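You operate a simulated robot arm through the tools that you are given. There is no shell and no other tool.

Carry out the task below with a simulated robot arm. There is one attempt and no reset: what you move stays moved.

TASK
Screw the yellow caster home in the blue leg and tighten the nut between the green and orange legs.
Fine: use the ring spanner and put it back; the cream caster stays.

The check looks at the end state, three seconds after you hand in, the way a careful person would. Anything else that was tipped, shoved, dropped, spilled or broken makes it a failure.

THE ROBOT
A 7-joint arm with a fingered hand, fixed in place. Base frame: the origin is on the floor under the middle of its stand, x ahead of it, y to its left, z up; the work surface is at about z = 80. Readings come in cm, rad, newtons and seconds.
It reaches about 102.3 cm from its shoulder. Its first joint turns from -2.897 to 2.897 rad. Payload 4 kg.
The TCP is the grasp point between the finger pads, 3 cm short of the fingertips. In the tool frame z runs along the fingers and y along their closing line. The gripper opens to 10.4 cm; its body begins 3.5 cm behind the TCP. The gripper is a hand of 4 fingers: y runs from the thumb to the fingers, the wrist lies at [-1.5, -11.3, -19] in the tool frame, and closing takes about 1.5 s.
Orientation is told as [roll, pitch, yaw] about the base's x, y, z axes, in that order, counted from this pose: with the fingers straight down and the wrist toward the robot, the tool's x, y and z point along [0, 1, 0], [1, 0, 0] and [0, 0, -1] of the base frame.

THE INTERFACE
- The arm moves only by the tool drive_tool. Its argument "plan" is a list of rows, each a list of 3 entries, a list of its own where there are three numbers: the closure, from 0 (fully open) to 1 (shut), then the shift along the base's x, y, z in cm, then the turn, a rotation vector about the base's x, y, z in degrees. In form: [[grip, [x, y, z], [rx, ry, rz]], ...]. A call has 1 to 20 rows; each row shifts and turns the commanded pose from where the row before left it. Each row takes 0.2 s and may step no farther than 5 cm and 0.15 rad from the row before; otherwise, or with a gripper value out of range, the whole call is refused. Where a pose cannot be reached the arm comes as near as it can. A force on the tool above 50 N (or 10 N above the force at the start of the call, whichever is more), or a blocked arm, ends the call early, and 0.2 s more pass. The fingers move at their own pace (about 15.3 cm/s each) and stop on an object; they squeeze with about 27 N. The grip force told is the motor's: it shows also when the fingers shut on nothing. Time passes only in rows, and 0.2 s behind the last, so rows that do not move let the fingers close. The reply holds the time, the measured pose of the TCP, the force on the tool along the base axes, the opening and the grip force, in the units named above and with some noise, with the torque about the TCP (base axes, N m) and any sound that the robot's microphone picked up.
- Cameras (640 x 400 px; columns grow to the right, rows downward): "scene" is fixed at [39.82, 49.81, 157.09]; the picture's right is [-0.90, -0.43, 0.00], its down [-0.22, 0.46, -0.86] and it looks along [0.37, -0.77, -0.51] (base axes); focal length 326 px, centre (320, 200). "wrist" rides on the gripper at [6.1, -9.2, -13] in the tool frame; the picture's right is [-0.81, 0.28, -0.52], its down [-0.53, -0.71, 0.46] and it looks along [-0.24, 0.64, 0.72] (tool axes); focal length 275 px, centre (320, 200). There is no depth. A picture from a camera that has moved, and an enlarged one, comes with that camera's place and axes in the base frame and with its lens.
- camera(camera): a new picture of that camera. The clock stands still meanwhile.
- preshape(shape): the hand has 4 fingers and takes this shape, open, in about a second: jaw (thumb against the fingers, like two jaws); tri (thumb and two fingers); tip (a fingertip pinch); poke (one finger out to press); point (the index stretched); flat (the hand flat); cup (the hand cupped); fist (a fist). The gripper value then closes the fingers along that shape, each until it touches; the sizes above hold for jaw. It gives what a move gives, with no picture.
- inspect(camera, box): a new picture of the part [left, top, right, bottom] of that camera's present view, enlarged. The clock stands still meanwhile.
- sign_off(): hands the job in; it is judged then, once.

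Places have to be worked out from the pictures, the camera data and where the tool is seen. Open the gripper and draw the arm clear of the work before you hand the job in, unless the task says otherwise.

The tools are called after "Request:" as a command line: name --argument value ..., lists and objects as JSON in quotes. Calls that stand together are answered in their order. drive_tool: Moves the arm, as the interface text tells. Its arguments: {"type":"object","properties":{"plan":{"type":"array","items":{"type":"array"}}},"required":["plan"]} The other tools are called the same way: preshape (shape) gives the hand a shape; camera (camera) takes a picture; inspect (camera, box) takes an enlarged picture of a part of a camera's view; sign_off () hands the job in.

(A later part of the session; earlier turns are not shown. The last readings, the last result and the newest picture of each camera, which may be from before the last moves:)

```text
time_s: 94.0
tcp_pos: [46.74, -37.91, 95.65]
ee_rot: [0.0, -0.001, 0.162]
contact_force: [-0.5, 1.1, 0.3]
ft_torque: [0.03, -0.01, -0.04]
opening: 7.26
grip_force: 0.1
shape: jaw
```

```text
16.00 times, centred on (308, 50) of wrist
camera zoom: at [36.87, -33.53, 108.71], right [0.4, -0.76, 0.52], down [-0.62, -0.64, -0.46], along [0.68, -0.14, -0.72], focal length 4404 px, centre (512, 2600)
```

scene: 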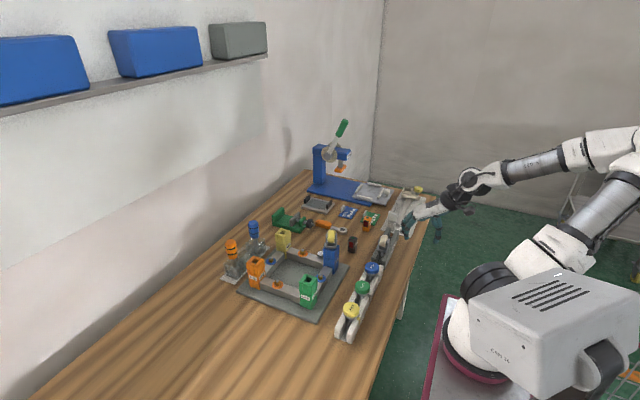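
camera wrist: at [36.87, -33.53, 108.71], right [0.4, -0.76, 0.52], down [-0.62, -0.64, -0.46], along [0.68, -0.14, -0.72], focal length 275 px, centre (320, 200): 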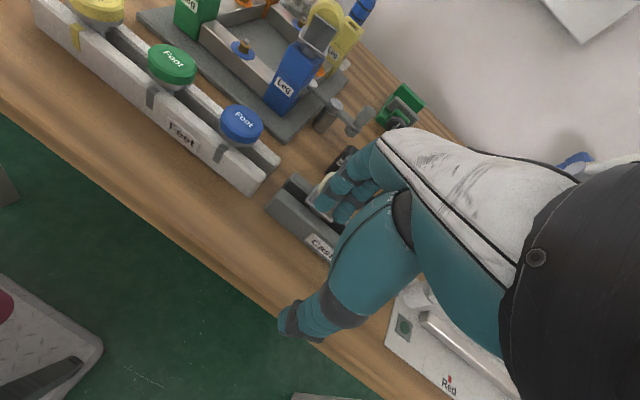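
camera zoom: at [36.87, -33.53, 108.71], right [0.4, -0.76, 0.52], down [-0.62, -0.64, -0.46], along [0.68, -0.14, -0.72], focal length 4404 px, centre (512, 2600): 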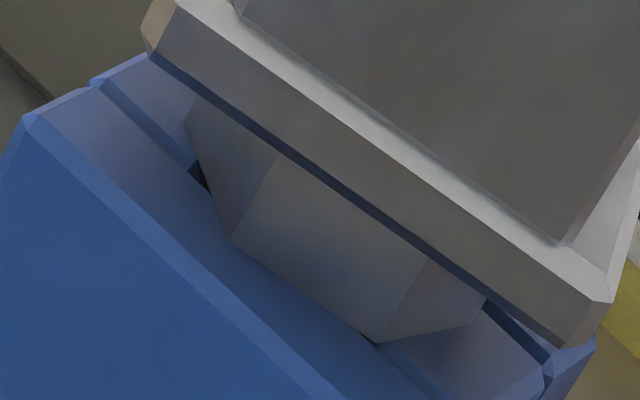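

The side view settles it: the hub is a hex shoulder (about 2.4 cm across flats, wider than the hole) whose corners lie exactly on the leg-top plane, so the yellow caster is seated home. Next comes the spanner: I move up and away and start winding the hand toward yaw -90° the free way round (counter-clockwise).

Request:
drive_tool --plan '[[0.3, [0, 0, 4.5], [0, 0, 0]], [0.3, [0, 0, 4.4], [0, 0, 0]], [0.3, [4.6, 0.7, 0], [0, 0, 0]], [0.3, [4.6, 0.7, 0], [0, 0, 0]], [0.3, [4.6, 0.7, 0], [0, 0, 0]], [0.3, [4.5, 0.8, 0], [0, 0, 0]], [0.3, [0, 0, 0], [0, 0, 8.5]], [0.3, [0, 0, 0], [0, 0, 8.5]], [0.3, [0, 0, 0], [0, 0, 8.5]], [0.3, [0, 0, 0], [0, 0, 8.5]], [0.3, [0, 0, 0], [0, 0, 8.5]], [0.3, [0, 0, 0], [0, 0, 8.5]], [0.3, [0, 0, 0], [0, 0, 8.5]], [0.3, [0, 0, 0], [0, 0, 8.5]], [0.3, [0, 0, 0], [0, 0, 8.5]], [0.3, [0, 0, 0], [0, 0, 8.5]], [0.3, [0, 0, 0], [0, 0, 8.5]], [0.3, [0, 0, 0], [0, 0, 8.5]], [0.3, [0, 0, 0], [0, 0, 8.5]], [0.3, [0, 0, 0], [0, 0, 8.5]]]'

Request:
drive_tool --plan '[[0.3, [0, 0, 0], [0, 0, 8.5]], [0.3, [0, 0, 0], [0, 0, 8.5]], [0.3, [0, 0, 0], [0, 0, 8.5]], [0.3, [0, 0, 0], [0, 0, 8.5]], [0.3, [0, 0, 0], [0, 0, 8.5]], [0.3, [0, 0, 0], [0, 0, 8.5]], [0.3, [0, 0, 0], [0, 0, 8.5]], [0.3, [0, 0, 0], [0, 0, 8.5]], [0.3, [0, 0, 0], [0, 0, 8.5]], [0.3, [0, 0, 0], [0, 0, 8.5]], [0.3, [0, 0, 0], [0, 0, 8.5]], [0.3, [0, 0, 0], [0, 0, 8.5]], [0.3, [0, 0, 0], [0, 0, 8.5]], [0.3, [0, 0, 0], [0, 0, 8.5]], [0.3, [0, 0, 0], [0, 0, 8.5]], [0.3, [0, 0, 0], [0, 0, 8.5]], [0.3, [0, 0, 0], [0, 0, 5.7]], [0.3, [0, 0, 0], [0, 0, 0]]]'

Request:
camera --camera "scene"

Request:
camera --camera "wrist"

```text
time_s: 98.2
tcp_pos: [65.28, -35.26, 104.6]
ee_rot: [-0.001, -0.002, 2.239]
contact_force: [0.4, -1.0, 0.6]
ft_torque: [0.0, 0.0, -0.03]
opening: 7.25
grip_force: 0.1
shape: jaw
```

```text
time_s: 102.0
tcp_pos: [65.4, -35.19, 104.55]
ee_rot: [-0.002, 0.0, -1.568]
contact_force: [-1.4, 0.1, -0.4]
ft_torque: [0.01, -0.01, 0.02]
opening: 7.26
grip_force: 0.0
shape: jaw
```

```text
taken
```

scene: 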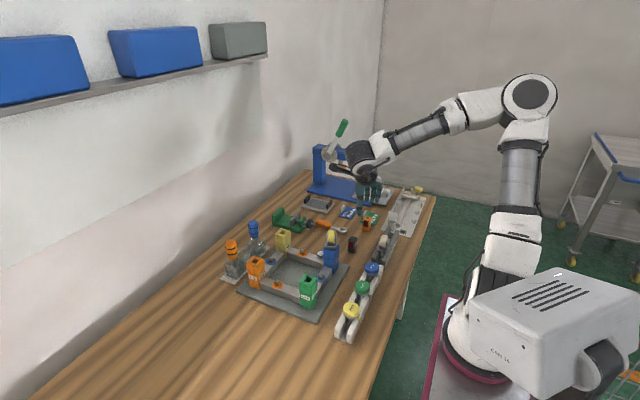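

```text
taken
camera wrist: at [71.49, -26.04, 117.59], right [-0.81, -0.28, 0.52], down [-0.53, 0.71, -0.46], along [-0.24, -0.65, -0.72], focal length 275 px, centre (320, 200)
```

wrist: 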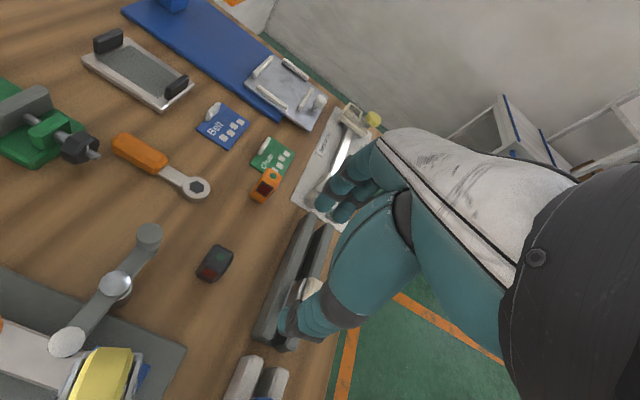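

Yaw is -90° and the spanner is well in view. I move above the middle of its handle at a safe height.

Request:
drive_tool --plan '[[0.3, [3.5, -2.44, 0], [0, 0, 0]], [0.3, [3.5, -2.44, 0], [0, 0, 0]], [0.3, [3.5, -2.44, 0], [0, 0, 0]], [0.3, [3.5, -2.44, 0], [0, 0, 0]], [0.3, [3.6, -2.44, 0], [0, 0, 0]], [0.3, [0, 0, -4], [0, 0, 0]], [0.3, [0, 0, 0], [0, 0, 0]]]'

Request:
camera --camera "wrist"

Request:
camera --camera "scene"

```text
time_s: 103.6
tcp_pos: [82.95, -47.49, 100.69]
ee_rot: [-0.001, -0.001, -1.573]
contact_force: [0.2, -0.4, -0.1]
ft_torque: [0.0, -0.01, -0.03]
opening: 7.26
grip_force: 0.1
shape: jaw
```

```text
taken
camera wrist: at [89.14, -38.45, 113.75], right [-0.81, -0.27, 0.52], down [-0.53, 0.71, -0.46], along [-0.24, -0.65, -0.72], focal length 275 px, centre (320, 200)
```

wrist: 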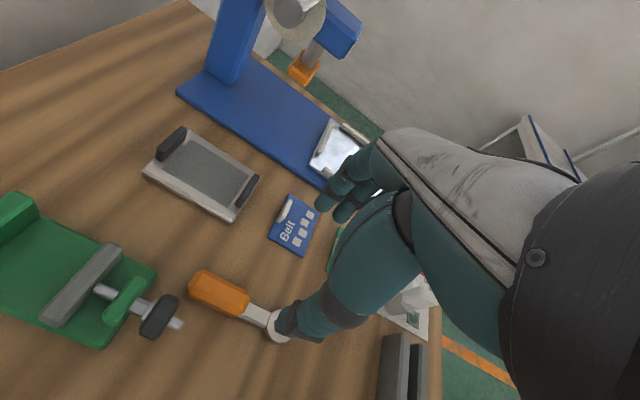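

```text
taken
```

scene: 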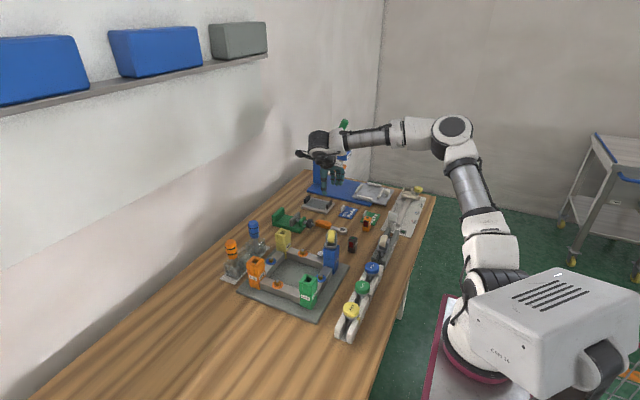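

I zoom in on the spanner from here to locate its handle relative to the tool axis.

Request:
inspect --camera "wrist" --box '[130, 250, 310, 370]'

Request:
inspect --camera "scene" --box '[285, 200, 355, 245]'

```text
3.33 times, centred on (220, 310) of wrist
camera zoom: at [89.14, -38.45, 113.75], right [-0.81, -0.27, 0.52], down [-0.53, 0.71, -0.46], along [-0.24, -0.65, -0.72], focal length 918 px, centre (653, -167)
```

zoom: 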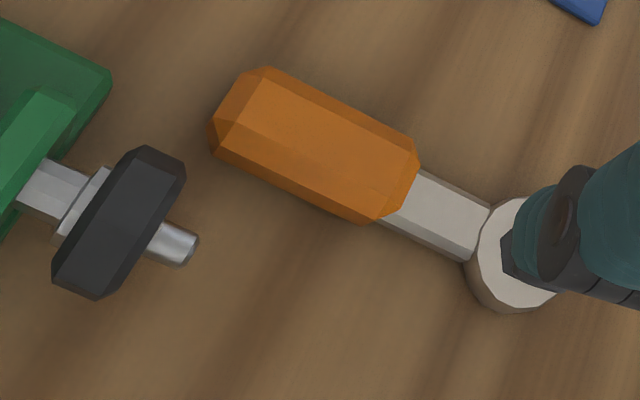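

```text
8.89 times, centred on (320, 222) of scene
camera zoom: at [39.82, 49.81, 157.09], right [-0.9, -0.43, 0.0], down [-0.22, 0.46, -0.86], along [0.37, -0.77, -0.51], focal length 2902 px, centre (320, 0)
```

zoom: 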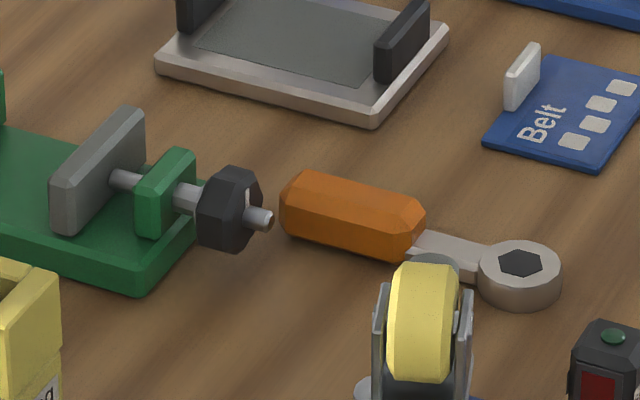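

The handle centre is about 2.4 cm toward +x of the tool axis and laterally centred (y≈-47.4). I shift to x≈84.5, narrow the opening and descend alongside the handle in steps, clear of the vice screw.

Request:
drive_tool --plan '[[0.5, [1.6, 0, 0], [0, 0, 0]], [0.5, [0, 0, -3], [0, 0, 0]], [0.5, [0, 0, -3], [0, 0, 0]], [0.5, [0, 0, -3], [0, 0, 0]], [0.5, [0, 0, -2], [0, 0, 0]], [0.5, [0, 0, 0], [0, 0, 0]]]'

Request:
camera --camera "wrist"

Request:
inspect --camera "scene" --box '[285, 190, 355, 245]'

```text
time_s: 105.0
tcp_pos: [84.69, -47.39, 89.49]
ee_rot: [-0.001, 0.0, -1.571]
contact_force: [0.4, 0.3, 0.0]
ft_torque: [-0.03, 0.02, 0.0]
opening: 5.23
grip_force: 0.1
shape: jaw
```

```text
taken
camera wrist: at [90.84, -38.23, 102.47], right [-0.81, -0.27, 0.52], down [-0.53, 0.71, -0.46], along [-0.24, -0.65, -0.72], focal length 275 px, centre (320, 200)
```

wrist: 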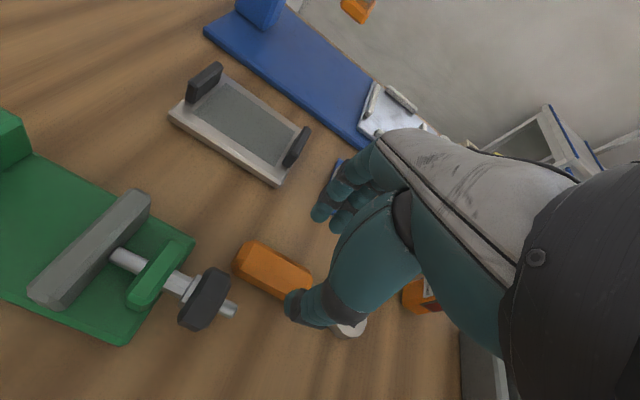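

```text
7.27 times, centred on (320, 218) of scene
camera zoom: at [39.82, 49.81, 157.09], right [-0.9, -0.43, 0.0], down [-0.22, 0.46, -0.86], along [0.37, -0.77, -0.51], focal length 2374 px, centre (320, 73)
```

zoom: 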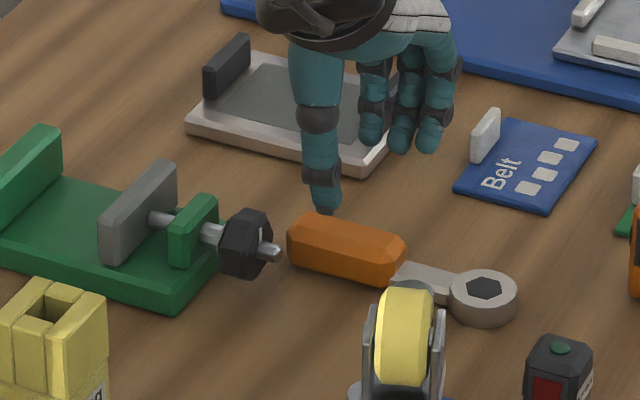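

The hand straddles the handle with about 1 cm offset toward the ring, clear of the vice. I descend to TCP z≈83.8 with the tips just above the table.

Request:
drive_tool --plan '[[0.5, [0, 0, -2], [0, 0, 0]], [0.5, [0, 0, -1.5], [0, 0, 0]], [0.5, [0, 0, -1], [0, 0, 0]], [0.5, [0, 0, -0.7], [0, 0, 0]], [0.5, [0, 0, -0.4], [0, 0, 0]], [0.5, [0, 0, 0], [0, 0, 0]]]'

Request:
camera --camera "wrist"

Request:
inspect --camera "scene" --box '[285, 190, 355, 245]'

```text
time_s: 106.4
tcp_pos: [84.33, -47.21, 83.69]
ee_rot: [0.001, -0.001, -1.571]
contact_force: [0.1, 0.4, 0.6]
ft_torque: [-0.04, -0.01, 0.01]
opening: 5.22
grip_force: 0.0
shape: jaw
```

```text
taken
camera wrist: at [90.66, -38.15, 96.83], right [-0.81, -0.27, 0.52], down [-0.53, 0.71, -0.46], along [-0.24, -0.64, -0.72], focal length 275 px, centre (320, 200)
```

wrist: 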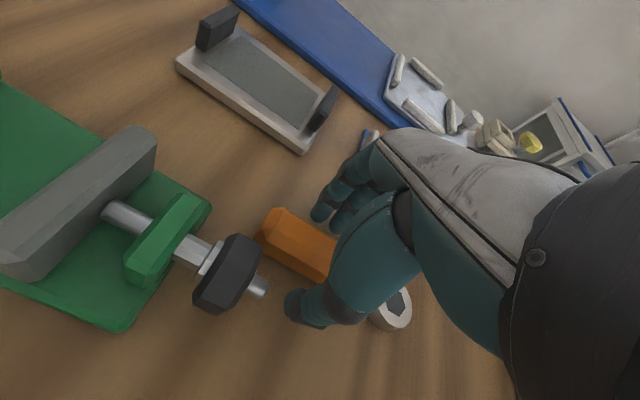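

```text
7.27 times, centred on (320, 218) of scene
camera zoom: at [39.82, 49.81, 157.09], right [-0.9, -0.43, 0.0], down [-0.22, 0.46, -0.86], along [0.37, -0.77, -0.51], focal length 2374 px, centre (320, 73)
```

zoom: 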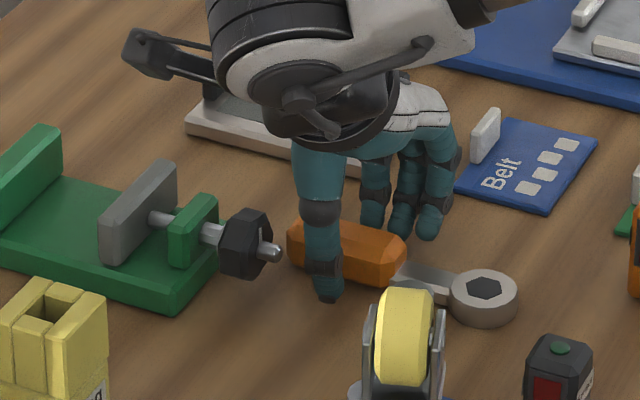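

Thumb and fingers straddle the handle without touching the table. I close on it.

Request:
drive_tool --plan '[[0.6, [0, 0, 0], [0, 0, 0]], [0.7, [0, 0, 0], [0, 0, 0]], [0.8, [0, 0, 0], [0, 0, 0]], [0.9, [0, 0, 0], [0, 0, 0]], [1.0, [0, 0, 0], [0, 0, 0]], [1.0, [0, 0, 0], [0, 0, 0]], [1.0, [0, 0, 0], [0, 0, 0]]]'

Request:
camera --camera "wrist"

Request:
inspect --camera "scene" --box '[285, 190, 355, 245]'

```text
time_s: 108.0
tcp_pos: [84.48, -47.22, 83.83]
ee_rot: [0.0, -0.001, -1.572]
contact_force: [-0.2, 0.1, 0.1]
ft_torque: [0.01, 0.02, -0.01]
opening: 2.17
grip_force: 27.2
shape: jaw
```

```text
taken
camera wrist: at [90.66, -38.15, 96.84], right [-0.81, -0.27, 0.52], down [-0.53, 0.71, -0.46], along [-0.24, -0.64, -0.72], focal length 275 px, centre (320, 200)
```

wrist: 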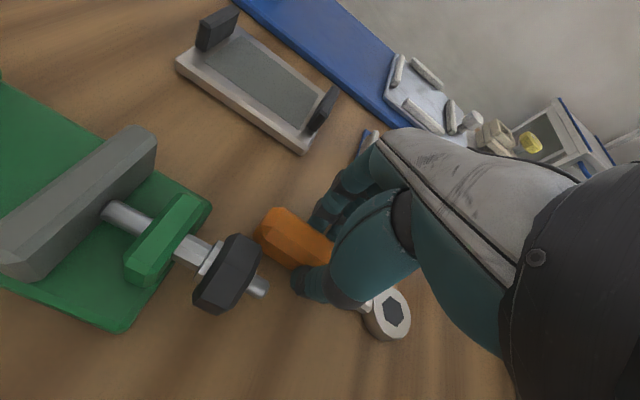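

```text
7.27 times, centred on (320, 218) of scene
camera zoom: at [39.82, 49.81, 157.09], right [-0.9, -0.43, 0.0], down [-0.22, 0.46, -0.86], along [0.37, -0.77, -0.51], focal length 2374 px, centre (320, 73)
```

zoom: 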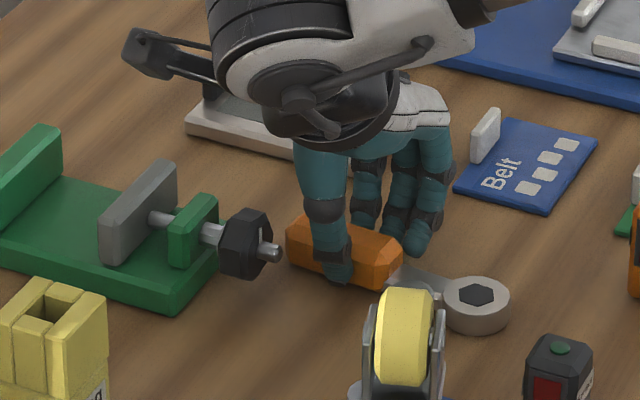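

Gripped at 2.17 cm. I zoom in on the ring to see its hex orientation relative to the handle before lifting.

Request:
inspect --camera "wrist" --box '[340, 270, 430, 350]'

Request:
inspect --camera "scene" --box '[300, 210, 355, 245]'

Request:
inspect --camera "scene" --box '[262, 262, 302, 292]'

```text
5.00 times, centred on (385, 310) of wrist
camera zoom: at [90.66, -38.15, 96.84], right [-0.81, -0.27, 0.52], down [-0.53, 0.71, -0.46], along [-0.24, -0.64, -0.72], focal length 1376 px, centre (-5, -350)
```

zoom: 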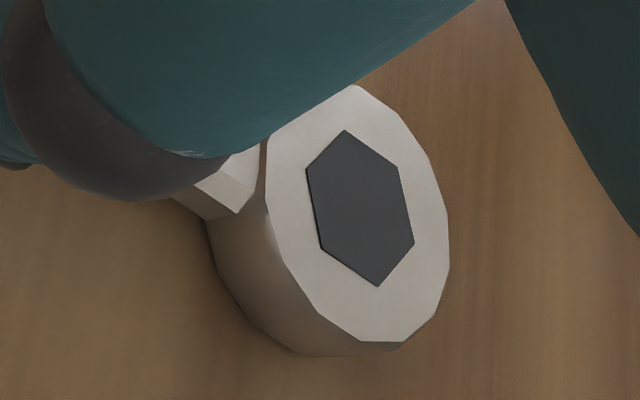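

```text
11.43 times, centred on (328, 228) of scene
camera zoom: at [39.82, 49.81, 157.09], right [-0.9, -0.43, 0.0], down [-0.22, 0.46, -0.86], along [0.37, -0.77, -0.51], focal length 3731 px, centre (234, -114)
```

zoom: 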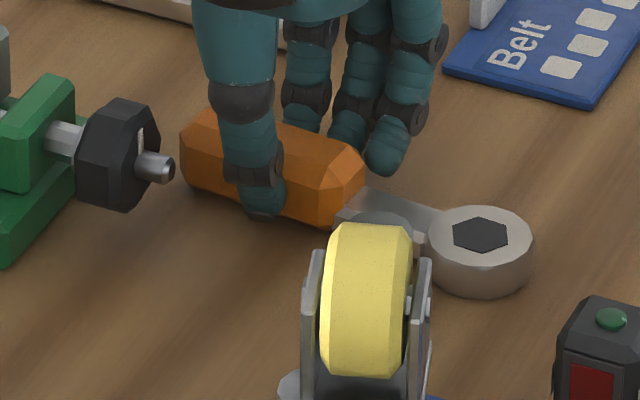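

```text
13.33 times, centred on (282, 277) of scene
camera zoom: at [39.82, 49.81, 157.09], right [-0.9, -0.43, 0.0], down [-0.22, 0.46, -0.86], along [0.37, -0.77, -0.51], focal length 4353 px, centre (827, -827)
```

zoom: 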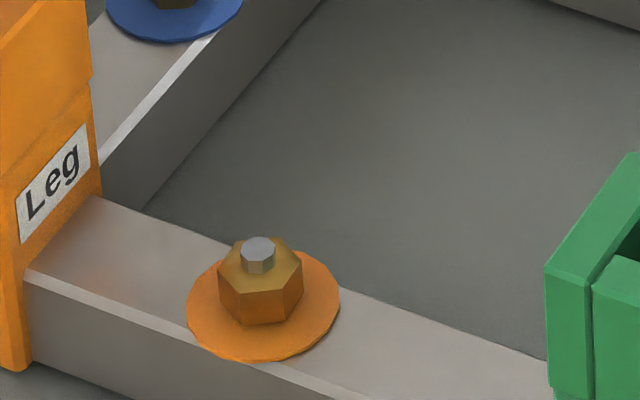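

The spanner's hex has a corner along the handle axis, and the target nut has a corner at azimuth ≈126° (≡66°), so I'll approach with the handle outside the frame at ≈126° and sweep clockwise. First I lift the spanner straight up and check how it hangs.

Request:
drive_tool --plan '[[1, [0, 0, 0.5], [0, 0, 0]], [1, [0, 0, 1], [0, 0, 0]], [1, [0, 0, 1.5], [0, 0, 0]], [1, [0, 0, 2], [0, 0, 0]], [1, [0, 0, 0], [0, 0, 0]]]'

Request:
inspect --camera "scene" --box '[290, 195, 355, 245]'

Request:
camera --camera "wrist"

```text
time_s: 109.2
tcp_pos: [84.48, -47.6, 89.02]
ee_rot: [-0.001, 0.0, -1.572]
contact_force: [-0.8, 0.2, -1.0]
ft_torque: [0.01, -0.03, 0.02]
opening: 2.18
grip_force: 26.6
shape: jaw
```

```text
8.00 times, centred on (322, 220) of scene
camera zoom: at [39.82, 49.81, 157.09], right [-0.9, -0.43, 0.0], down [-0.22, 0.46, -0.86], along [0.37, -0.77, -0.51], focal length 2612 px, centre (300, 40)
```

zoom: 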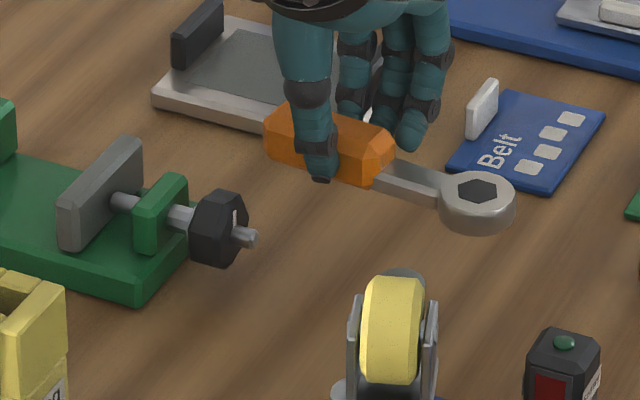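

```text
taken
camera wrist: at [90.69, -38.45, 102.16], right [-0.81, -0.27, 0.52], down [-0.53, 0.71, -0.46], along [-0.24, -0.64, -0.72], focal length 275 px, centre (320, 200)
```

wrist: 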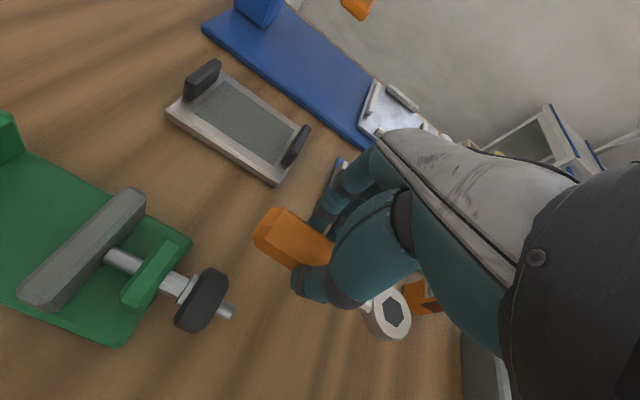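

The spanner lifts level and firmly held. I raise it well above everything and carry it to the nut area while turning to yaw -20°, which puts the handle at azimuth ≈66° outside the frame.

Request:
drive_tool --plan '[[1, [0, 0, 3.8], [0, 0, 0]], [1, [0, 0, 3.8], [0, 0, 0]], [1, [0, 0, 3.8], [0, 0, 0]], [1, [0, 0, 3.6], [0, 0, 0]], [1, [0, 4.1, 0], [0, 0, 7.8]], [1, [0, 4.1, 0], [0, 0, 7.8]], [1, [0, 4.1, 0], [0, 0, 7.8]], [1, [0, 4.1, 0], [0, 0, 7.8]], [1, [0, 4.1, 0], [0, 0, 7.8]], [1, [0, 4.1, 0], [0, 0, 7.8]], [1, [0, 4.1, 0], [0, 0, 7.8]], [1, [0, 4.1, 0], [0, 0, 7.8]], [1, [0, 4.1, 0], [0, 0, 7.6]], [1, [0, 4.1, 0], [0, 0, 0]], [1, [0, 4.1, 0], [0, 0, 0]], [1, [0, 0, 0], [0, 0, 0]]]'

Request:
camera --camera "scene"

Request:
camera --camera "wrist"

```text
time_s: 112.6
tcp_pos: [84.2, -2.01, 103.96]
ee_rot: [0.0, 0.001, -0.348]
contact_force: [0.6, -0.3, -1.8]
ft_torque: [0.0, 0.03, -0.02]
opening: 2.17
grip_force: 27.1
shape: jaw
```

```text
taken
```

scene: 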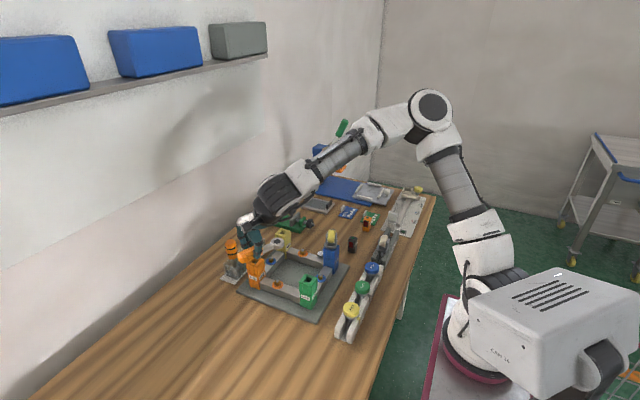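

```text
taken
camera wrist: at [77.82, 6.81, 116.99], right [-0.02, -0.86, 0.52], down [-0.85, -0.26, -0.46], along [0.52, -0.45, -0.72], focal length 275 px, centre (320, 200)
```

wrist: 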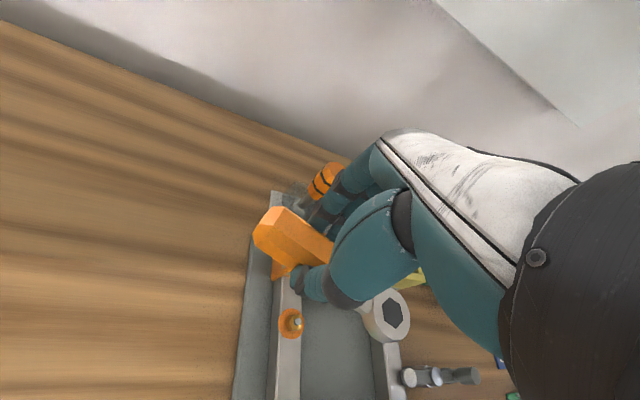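

I'm near the nut with the spanner at height. I zoom in with both cameras to relate the ring to the nut.

Request:
inspect --camera "scene" --box '[225, 210, 325, 300]'

Request:
inspect --camera "wrist" --box '[260, 270, 440, 380]'

```text
4.44 times, centred on (275, 255) of scene
camera zoom: at [39.82, 49.81, 157.09], right [-0.9, -0.43, 0.0], down [-0.22, 0.46, -0.86], along [0.37, -0.77, -0.51], focal length 1451 px, centre (520, -44)
```

zoom: 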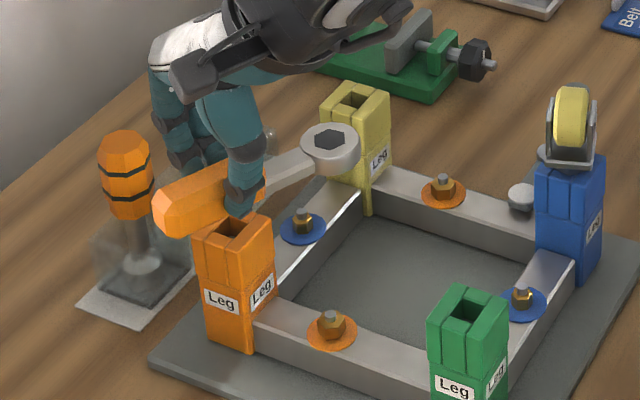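

```text
3.56 times, centred on (350, 325) of wrist
camera zoom: at [77.82, 6.81, 116.99], right [-0.02, -0.86, 0.52], down [-0.85, -0.26, -0.46], along [0.52, -0.45, -0.72], focal length 979 px, centre (213, -244)
```

zoom: 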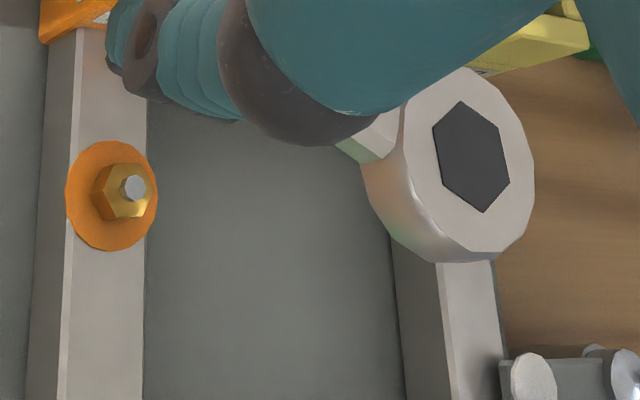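

Fingers on the +x side would meet the orange leg if I swept clockwise from 66°, so I must start from azimuth ≈126° with yaw ≈+40°, in the other wrist winding. I back off inward and up, and turn the hand clockwise by 300° in free air.

Request:
drive_tool --plan '[[1, [-4, -2, 1.5], [0, 0, 0]], [1, [-4, -2, 1.5], [0, 0, 0]], [1, [-4, -2, 0.5], [0, 0, 0]], [1, [0, 0, 0], [0, 0, -8.5]], [1, [0, 0, 0], [0, 0, -8.5]], [1, [0, 0, 0], [0, 0, -8.5]], [1, [0, 0, 0], [0, 0, -8.5]], [1, [0, 0, 0], [0, 0, -8.5]], [1, [0, 0, 0], [0, 0, -8.5]], [1, [0, 0, 0], [0, 0, -8.5]], [1, [0, 0, 0], [0, 0, -8.5]], [1, [0, 0, 0], [0, 0, -8.5]], [1, [0, 0, 0], [0, 0, -8.5]], [1, [0, 0, 0], [0, 0, -8.5]], [1, [0, 0, 0], [0, 0, -8.5]], [1, [0, 0, 0], [0, 0, -8.5]], [1, [0, 0, 0], [0, 0, -8.5]], [1, [0, 0, 0], [0, 0, -8.5]], [1, [0, 0, 0], [0, 0, 0]]]'

Request:
camera --camera "scene"

```text
time_s: 116.6
tcp_pos: [72.58, -8.21, 107.55]
ee_rot: [-0.002, -0.001, -2.576]
contact_force: [-0.9, 0.8, -1.3]
ft_torque: [0.01, 0.01, 0.01]
opening: 2.16
grip_force: 26.7
shape: jaw
```

```text
taken
```

scene: 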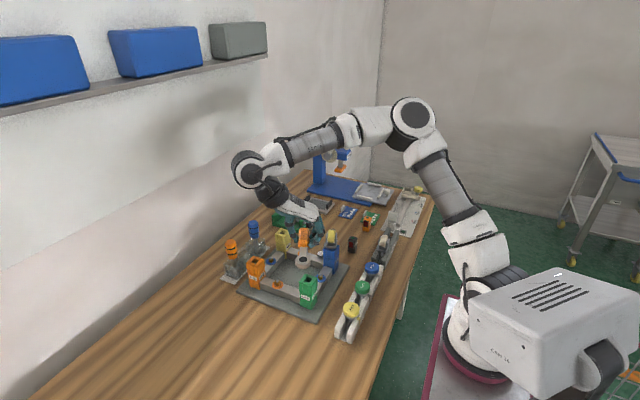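

Still clean at yaw -148°. I continue clockwise to reach yaw +40° (unwrapped the low way).

Request:
drive_tool --plan '[[1, [0, 0, 0], [0, 0, -8.55]], [1, [0, 0, 0], [0, 0, -8.55]], [1, [0, 0, 0], [0, 0, -8.55]], [1, [0, 0, 0], [0, 0, -8.55]], [1, [0, 0, 0], [0, 0, -8.55]], [1, [0, 0, 0], [0, 0, -8.55]], [1, [0, 0, 0], [0, 0, -8.55]], [1, [0, 0, 0], [0, 0, -8.55]], [1, [0, 0, 0], [0, 0, -8.55]], [1, [0, 0, 0], [0, 0, -8.55]], [1, [0, 0, 0], [0, 0, -8.55]], [1, [0, 0, 0], [0, 0, -8.55]], [1, [0, 0, 0], [0, 0, -8.55]], [1, [0, 0, 0], [0, 0, -8.55]], [1, [0, 0, 0], [0, 0, -8.55]], [1, [0, 0, 0], [0, 0, -8.55]], [1, [0, 0, 0], [0, 0, -8.55]], [1, [0, 0, 0], [0, 0, -8.55]], [1, [0, 0, 0], [0, 0, -8.55]], [1, [0, 0, 0], [0, 0, -8.55]]]'

Request:
camera --camera "scene"

Request:
camera --camera "wrist"

```text
time_s: 120.8
tcp_pos: [72.67, -8.24, 107.5]
ee_rot: [-0.001, -0.001, 0.72]
contact_force: [0.0, -0.3, -1.1]
ft_torque: [-0.03, 0.02, 0.01]
opening: 2.13
grip_force: 27.3
shape: jaw
```

```text
taken
```

scene: 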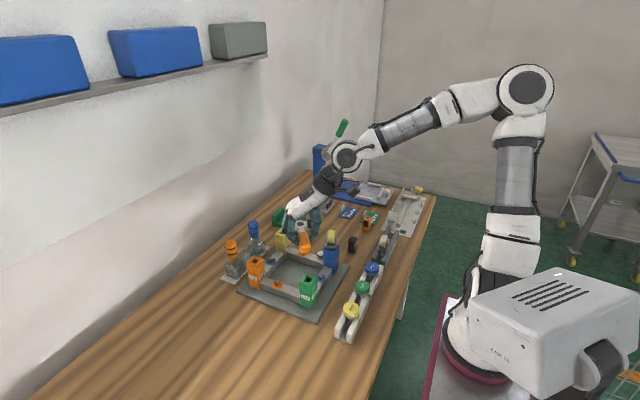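

```text
taken
camera wrist: at [61.67, -9.78, 120.51], right [0.74, -0.43, 0.52], down [-0.18, -0.87, -0.46], along [0.65, 0.24, -0.72], focal length 275 px, centre (320, 200)
```

wrist: 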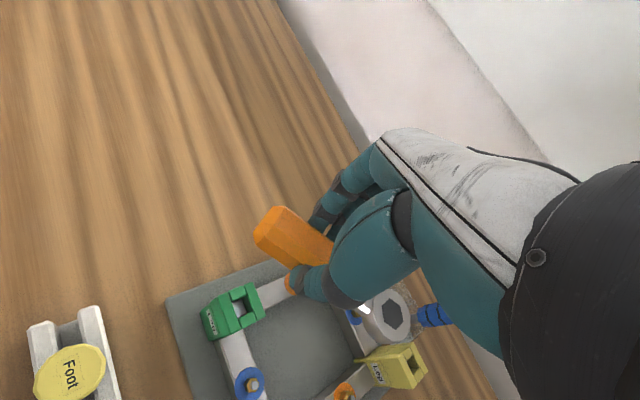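

Yaw +41° reached on the low side. I measure the ring's position in the scene view at this yaw to pin down the ring's offset from the tool.

Request:
inspect --camera "scene" --box '[275, 205, 335, 260]'

Request:
inspect --camera "wrist" --box '[330, 270, 440, 360]'

```text
7.27 times, centred on (305, 232) of scene
camera zoom: at [39.82, 49.81, 157.09], right [-0.9, -0.43, 0.0], down [-0.22, 0.46, -0.86], along [0.37, -0.77, -0.51], focal length 2374 px, centre (429, -36)
```

zoom: 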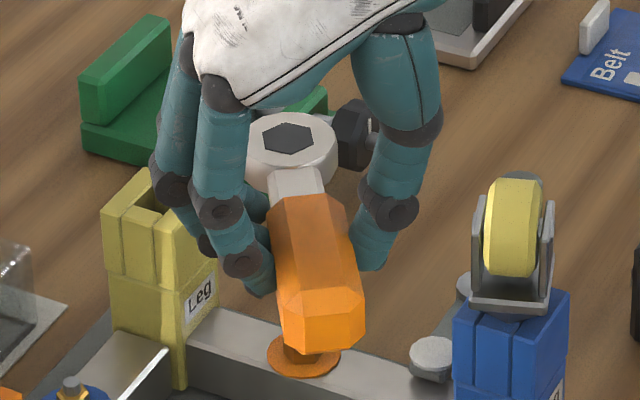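

```text
4.44 times, centred on (385, 315) of wrist
camera zoom: at [61.67, -9.78, 120.51], right [0.74, -0.43, 0.52], down [-0.18, -0.87, -0.46], along [0.65, 0.24, -0.72], focal length 1224 px, centre (31, -311)
```

zoom: 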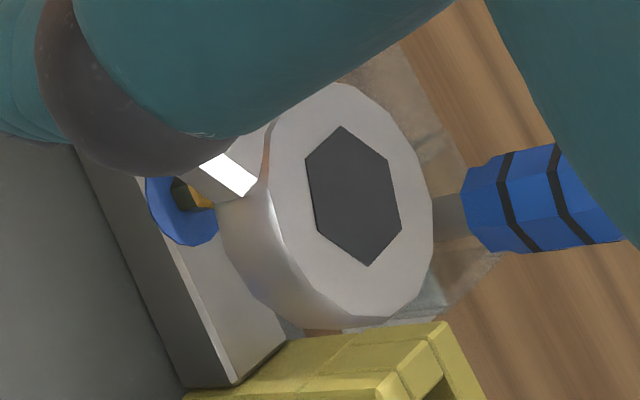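

Fitting the three views gives the ring centre at tool (-7.1, -0.7) cm and the nut at about (82.8, -9.3). I zoom hard on the nut for its hex orientation.

Request:
inspect --camera "scene" --box '[266, 264, 294, 284]'

Request:
inspect --camera "scene" --box '[308, 234, 336, 254]'

Request:
inspect --camera "wrist" --box '[250, 260, 340, 340]'

```text
16.00 times, centred on (280, 274) of scene
camera zoom: at [39.82, 49.81, 157.09], right [-0.9, -0.43, 0.0], down [-0.22, 0.46, -0.86], along [0.37, -0.77, -0.51], focal length 5224 px, centre (960, -984)
```

zoom: 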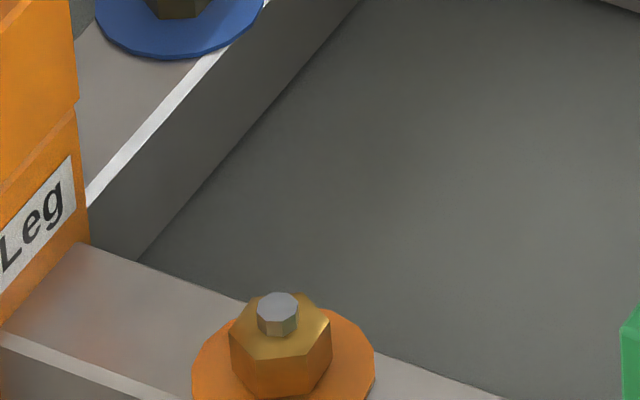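

```text
16.00 times, centred on (322, 244) of scene
camera zoom: at [39.82, 49.81, 157.09], right [-0.9, -0.43, 0.0], down [-0.22, 0.46, -0.86], along [0.37, -0.77, -0.51], focal length 5224 px, centre (288, -504)
```

zoom: 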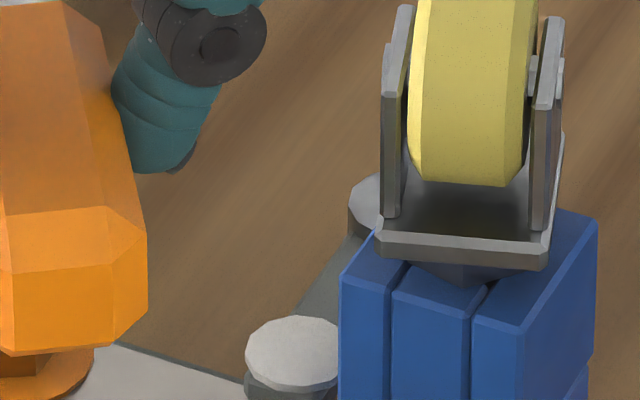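

```text
5.00 times, centred on (295, 300) of wrist
camera zoom: at [61.67, -9.78, 120.51], right [0.74, -0.43, 0.52], down [-0.18, -0.87, -0.46], along [0.65, 0.24, -0.72], focal length 1376 px, centre (445, -300)
```

zoom: 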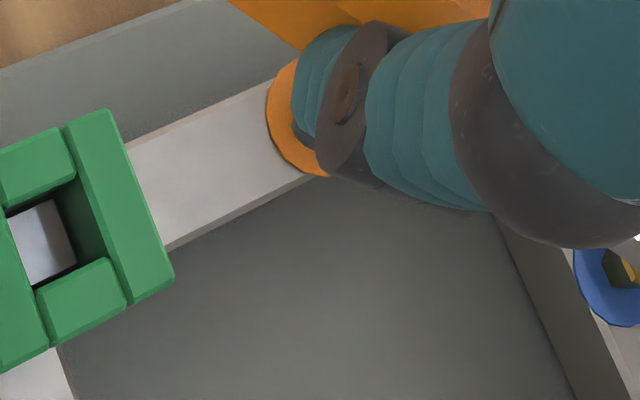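

Request:
inspect --camera "scene" --box '[268, 268, 292, 288]'

```text
16.00 times, centred on (280, 278) of scene
camera zoom: at [39.82, 49.81, 157.09], right [-0.9, -0.43, 0.0], down [-0.22, 0.46, -0.86], along [0.37, -0.77, -0.51], focal length 5224 px, centre (960, -1048)
```

zoom: 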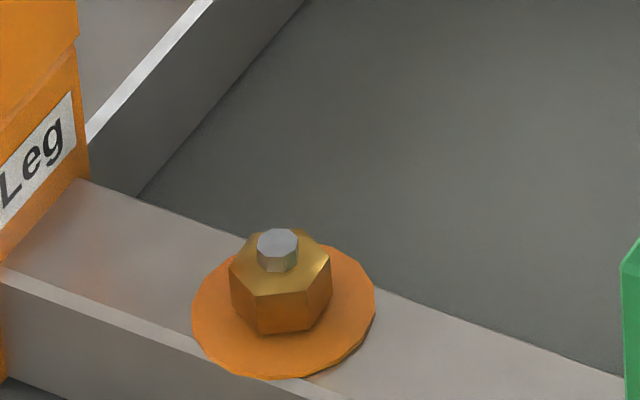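

Now it's clear: a nut flat faces the camera, so its corners lie at azimuths ≈38°/98°/158°. I go for the handle at 98° (yaw ≈13°), ring over the nut at TCP ≈(81.9, -2.2), and stop about 3 cm above it.

Request:
drive_tool --plan '[[1, [2.3, 1.5, 0], [0, 0, -7.06]], [1, [2.3, 1.5, 0], [0, 0, -7.06]], [1, [2.3, 1.5, 0], [0, 0, -7.06]], [1, [2.3, 1.5, 0], [0, 0, -7.06]], [1, [0, 0, -3.5], [0, 0, 0]], [1, [0, 0, -3.5], [0, 0, 0]], [1, [0, 0, -3.5], [0, 0, 0]], [1, [0, 0, -2.5], [0, 0, 0]], [1, [0, 0, 0], [0, 0, 0]]]'

Request:
inspect --camera "scene" --box '[255, 245, 305, 290]'

Request:
camera --camera "wrist"

Request:
camera --camera "scene"

```text
time_s: 122.8
tcp_pos: [81.04, -9.25, 93.78]
ee_rot: [-0.002, 0.0, 0.33]
contact_force: [-0.6, -0.9, -1.0]
ft_torque: [0.04, 0.0, 0.0]
opening: 2.14
grip_force: 26.8
shape: jaw
out of reach, approached as far as the arm can: row 3, 4
```

```text
8.89 times, centred on (280, 268) of scene
camera zoom: at [39.82, 49.81, 157.09], right [-0.9, -0.43, 0.0], down [-0.22, 0.46, -0.86], along [0.37, -0.77, -0.51], focal length 2902 px, centre (676, -400)
```

zoom: 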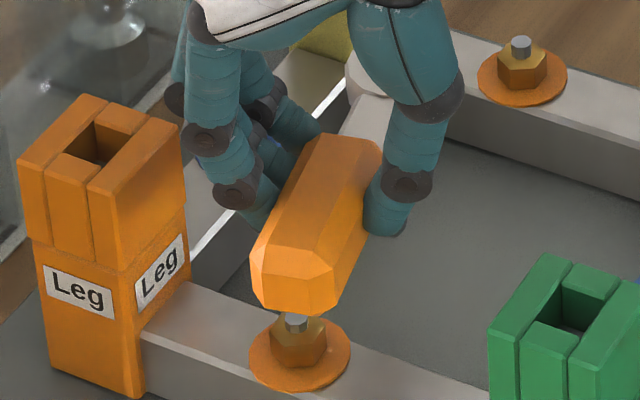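

```text
taken
camera wrist: at [70.36, -6.52, 106.83], right [0.52, -0.68, 0.52], down [-0.5, -0.74, -0.46], along [0.69, -0.02, -0.72], focal length 275 px, centre (320, 200)
```

wrist: 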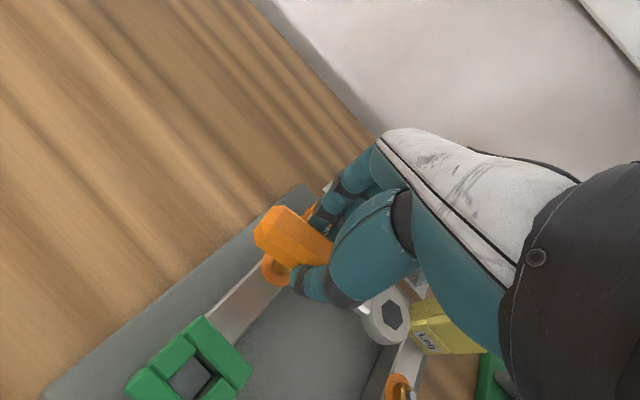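

```text
taken
```

scene: 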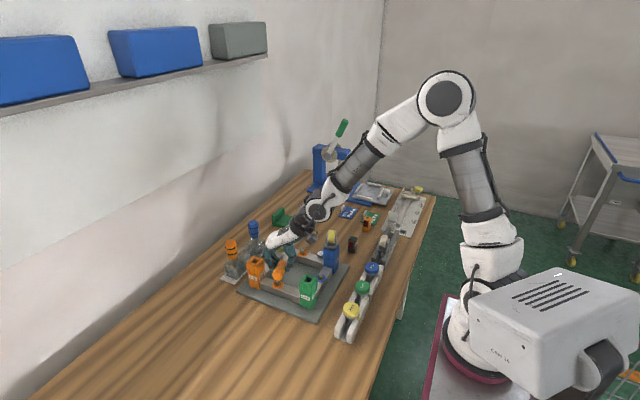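

The low winding ran out of reach there and the hand ended above the nut instead, without touching anything. A better option is the handle inside the frame (azimuth -82°, sweeping clockwise to about -138°), which sits in the free part of the yaw range. I lift straight up, back off and turn counter-clockwise.

Request:
drive_tool --plan '[[1, [0, 0, 4], [0, 0, 0]], [1, [0, 0, 4], [0, 0, 0]], [1, [0, 0, 4.2], [0, 0, 0]], [1, [-4, -2, 0], [0, 0, 0]], [1, [-4, -2, 0], [0, 0, 0]], [1, [0, 0, 0], [0, 0, 8.5]], [1, [0, 0, 0], [0, 0, 8.5]], [1, [0, 0, 0], [0, 0, 8.5]], [1, [0, 0, 0], [0, 0, 8.5]], [1, [0, 0, 0], [0, 0, 8.5]], [1, [0, 0, 0], [0, 0, 8.5]], [1, [0, 0, 0], [0, 0, 8.5]], [1, [0, 0, 0], [0, 0, 8.5]], [1, [0, 0, 0], [0, 0, 0]]]'

Request:
camera --camera "scene"

```text
time_s: 125.8
tcp_pos: [73.27, -13.2, 106.02]
ee_rot: [-0.002, -0.002, 1.518]
contact_force: [-0.1, -0.5, -1.5]
ft_torque: [0.01, 0.03, 0.0]
opening: 2.14
grip_force: 26.9
shape: jaw
```

```text
taken
```

scene: 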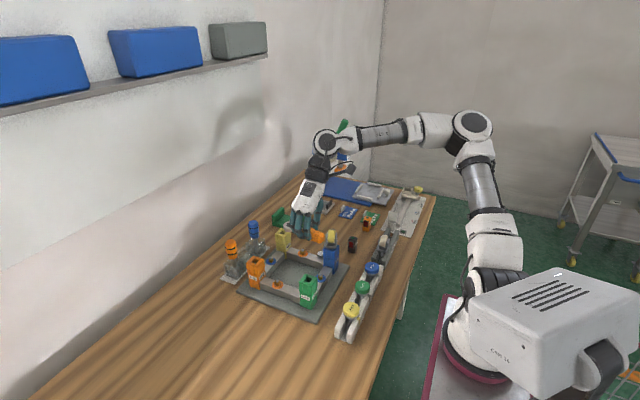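

Yaw 87° and clean. I continue counter-clockwise to yaw -167° (193°).

Request:
drive_tool --plan '[[1, [0, 0, 0], [0, 0, 8.5]], [1, [0, 0, 0], [0, 0, 8.5]], [1, [0, 0, 0], [0, 0, 8.5]], [1, [0, 0, 0], [0, 0, 8.5]], [1, [0, 0, 0], [0, 0, 8.5]], [1, [0, 0, 0], [0, 0, 8.5]], [1, [0, 0, 0], [0, 0, 8.5]], [1, [0, 0, 0], [0, 0, 8.5]], [1, [0, 0, 0], [0, 0, 8.5]], [1, [0, 0, 0], [0, 0, 8.5]], [1, [0, 0, 0], [0, 0, 8.5]], [1, [0, 0, 0], [0, 0, 8.5]], [1, [0, 0, 0], [0, 0, 4.2]], [1, [2.5, -0.8, 0], [0, 0, 0]], [1, [2.5, -0.8, 0], [0, 0, 0]], [1, [0, 0, 0], [0, 0, 0]]]'

Request:
camera --camera "scene"

Request:
inspect --camera "scene" --box '[240, 210, 330, 290]'

```text
time_s: 129.2
tcp_pos: [78.14, -14.71, 106.08]
ee_rot: [-0.003, -0.002, -2.91]
contact_force: [0.1, -0.3, -1.2]
ft_torque: [-0.02, 0.01, -0.02]
opening: 2.2
grip_force: 27.1
shape: jaw
```

```text
taken
```

scene: 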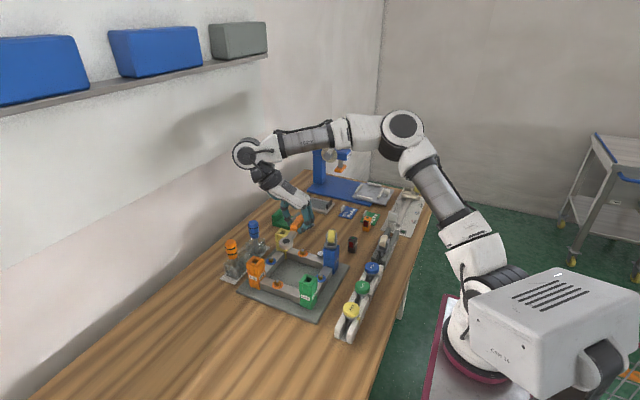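

```text
5.00 times, centred on (285, 250) of scene
camera zoom: at [39.82, 49.81, 157.09], right [-0.9, -0.43, 0.0], down [-0.22, 0.46, -0.86], along [0.37, -0.77, -0.51], focal length 1632 px, centre (495, -50)
```

zoom: 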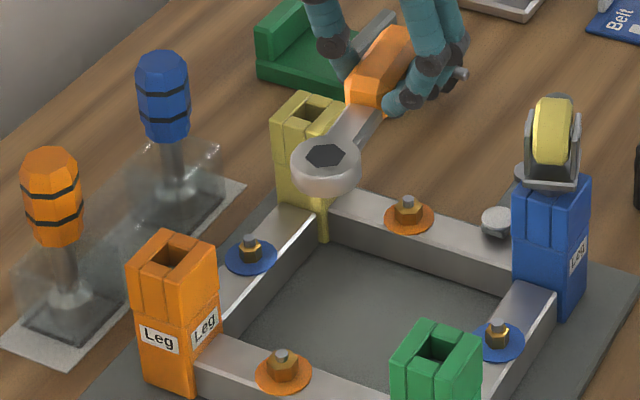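

Excellent: from this side the ring and nut are both visible to the scene camera. I move on toward the position above the nut, still high.

Request:
drive_tool --plan '[[1, [2.8, -0.85, 0], [0, 0, 0]], [1, [2.8, -0.85, 0], [0, 0, 0]], [1, [0, 0, -3], [0, 0, 0]], [1, [0, 0, -3], [0, 0, 0]], [1, [0, 0, 0], [0, 0, 0]]]'

Request:
inspect --camera "scene" --box '[255, 225, 325, 290]'

Request:
camera --camera "wrist"

Request:
camera --camera "scene"

```text
time_s: 130.4
tcp_pos: [83.91, -16.56, 99.91]
ee_rot: [-0.003, -0.003, -2.912]
contact_force: [0.4, -0.1, -0.7]
ft_torque: [0.0, 0.0, -0.02]
opening: 2.17
grip_force: 27.5
shape: jaw
```

```text
6.15 times, centred on (290, 258) of scene
camera zoom: at [39.82, 49.81, 157.09], right [-0.9, -0.43, 0.0], down [-0.22, 0.46, -0.86], along [0.37, -0.77, -0.51], focal length 2009 px, centre (505, -154)
```

zoom: 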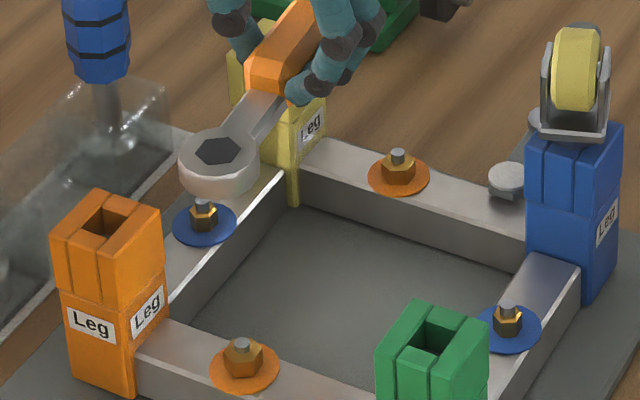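

```text
taken
camera wrist: at [94.25, -20.62, 112.92], right [-0.45, 0.73, 0.52], down [0.57, 0.68, -0.46], along [-0.69, 0.09, -0.72], focal length 275 px, centre (320, 200)
```

wrist: 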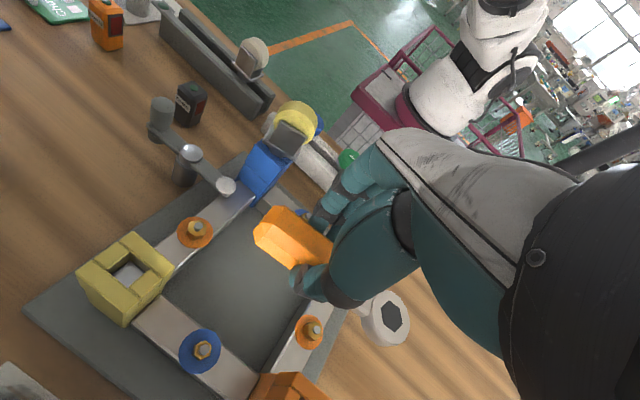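

```text
taken
```

scene: 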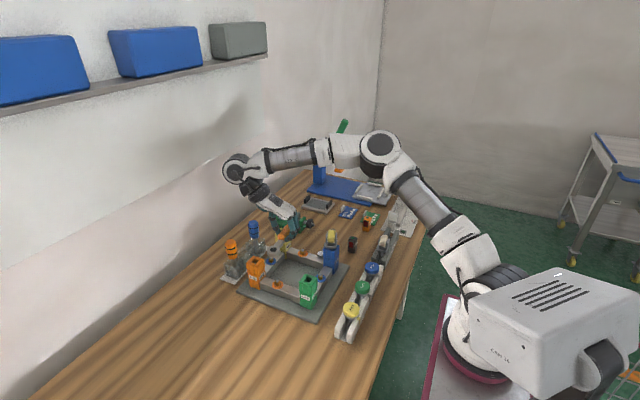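

No reach problem. I zoom with the wrist camera to compare ring and nut positions.

Request:
inspect --camera "wrist" --box '[280, 280, 430, 370]'

Request:
inspect --camera "scene" --box '[262, 235, 300, 288]'

```text
4.27 times, centred on (355, 325) of wrist
camera zoom: at [94.25, -20.62, 112.92], right [-0.45, 0.73, 0.52], down [0.57, 0.68, -0.46], along [-0.69, 0.09, -0.72], focal length 1174 px, centre (171, -333)
```

zoom: 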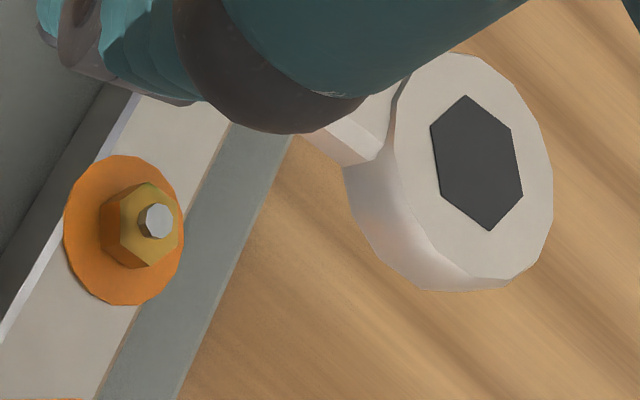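

```text
7.55 times, centred on (281, 262) of scene
camera zoom: at [39.82, 49.81, 157.09], right [-0.9, -0.43, 0.0], down [-0.22, 0.46, -0.86], along [0.37, -0.77, -0.51], focal length 2464 px, centre (614, -264)
```

zoom: 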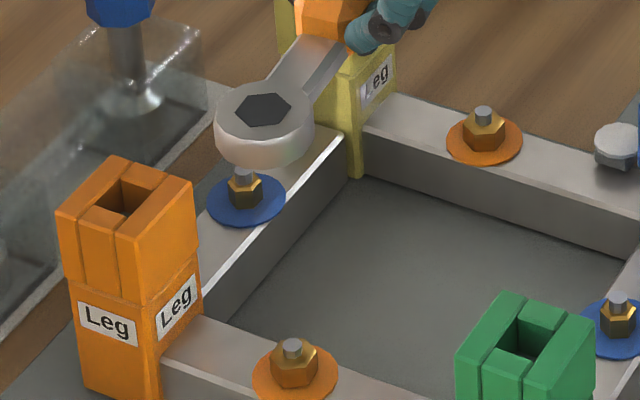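

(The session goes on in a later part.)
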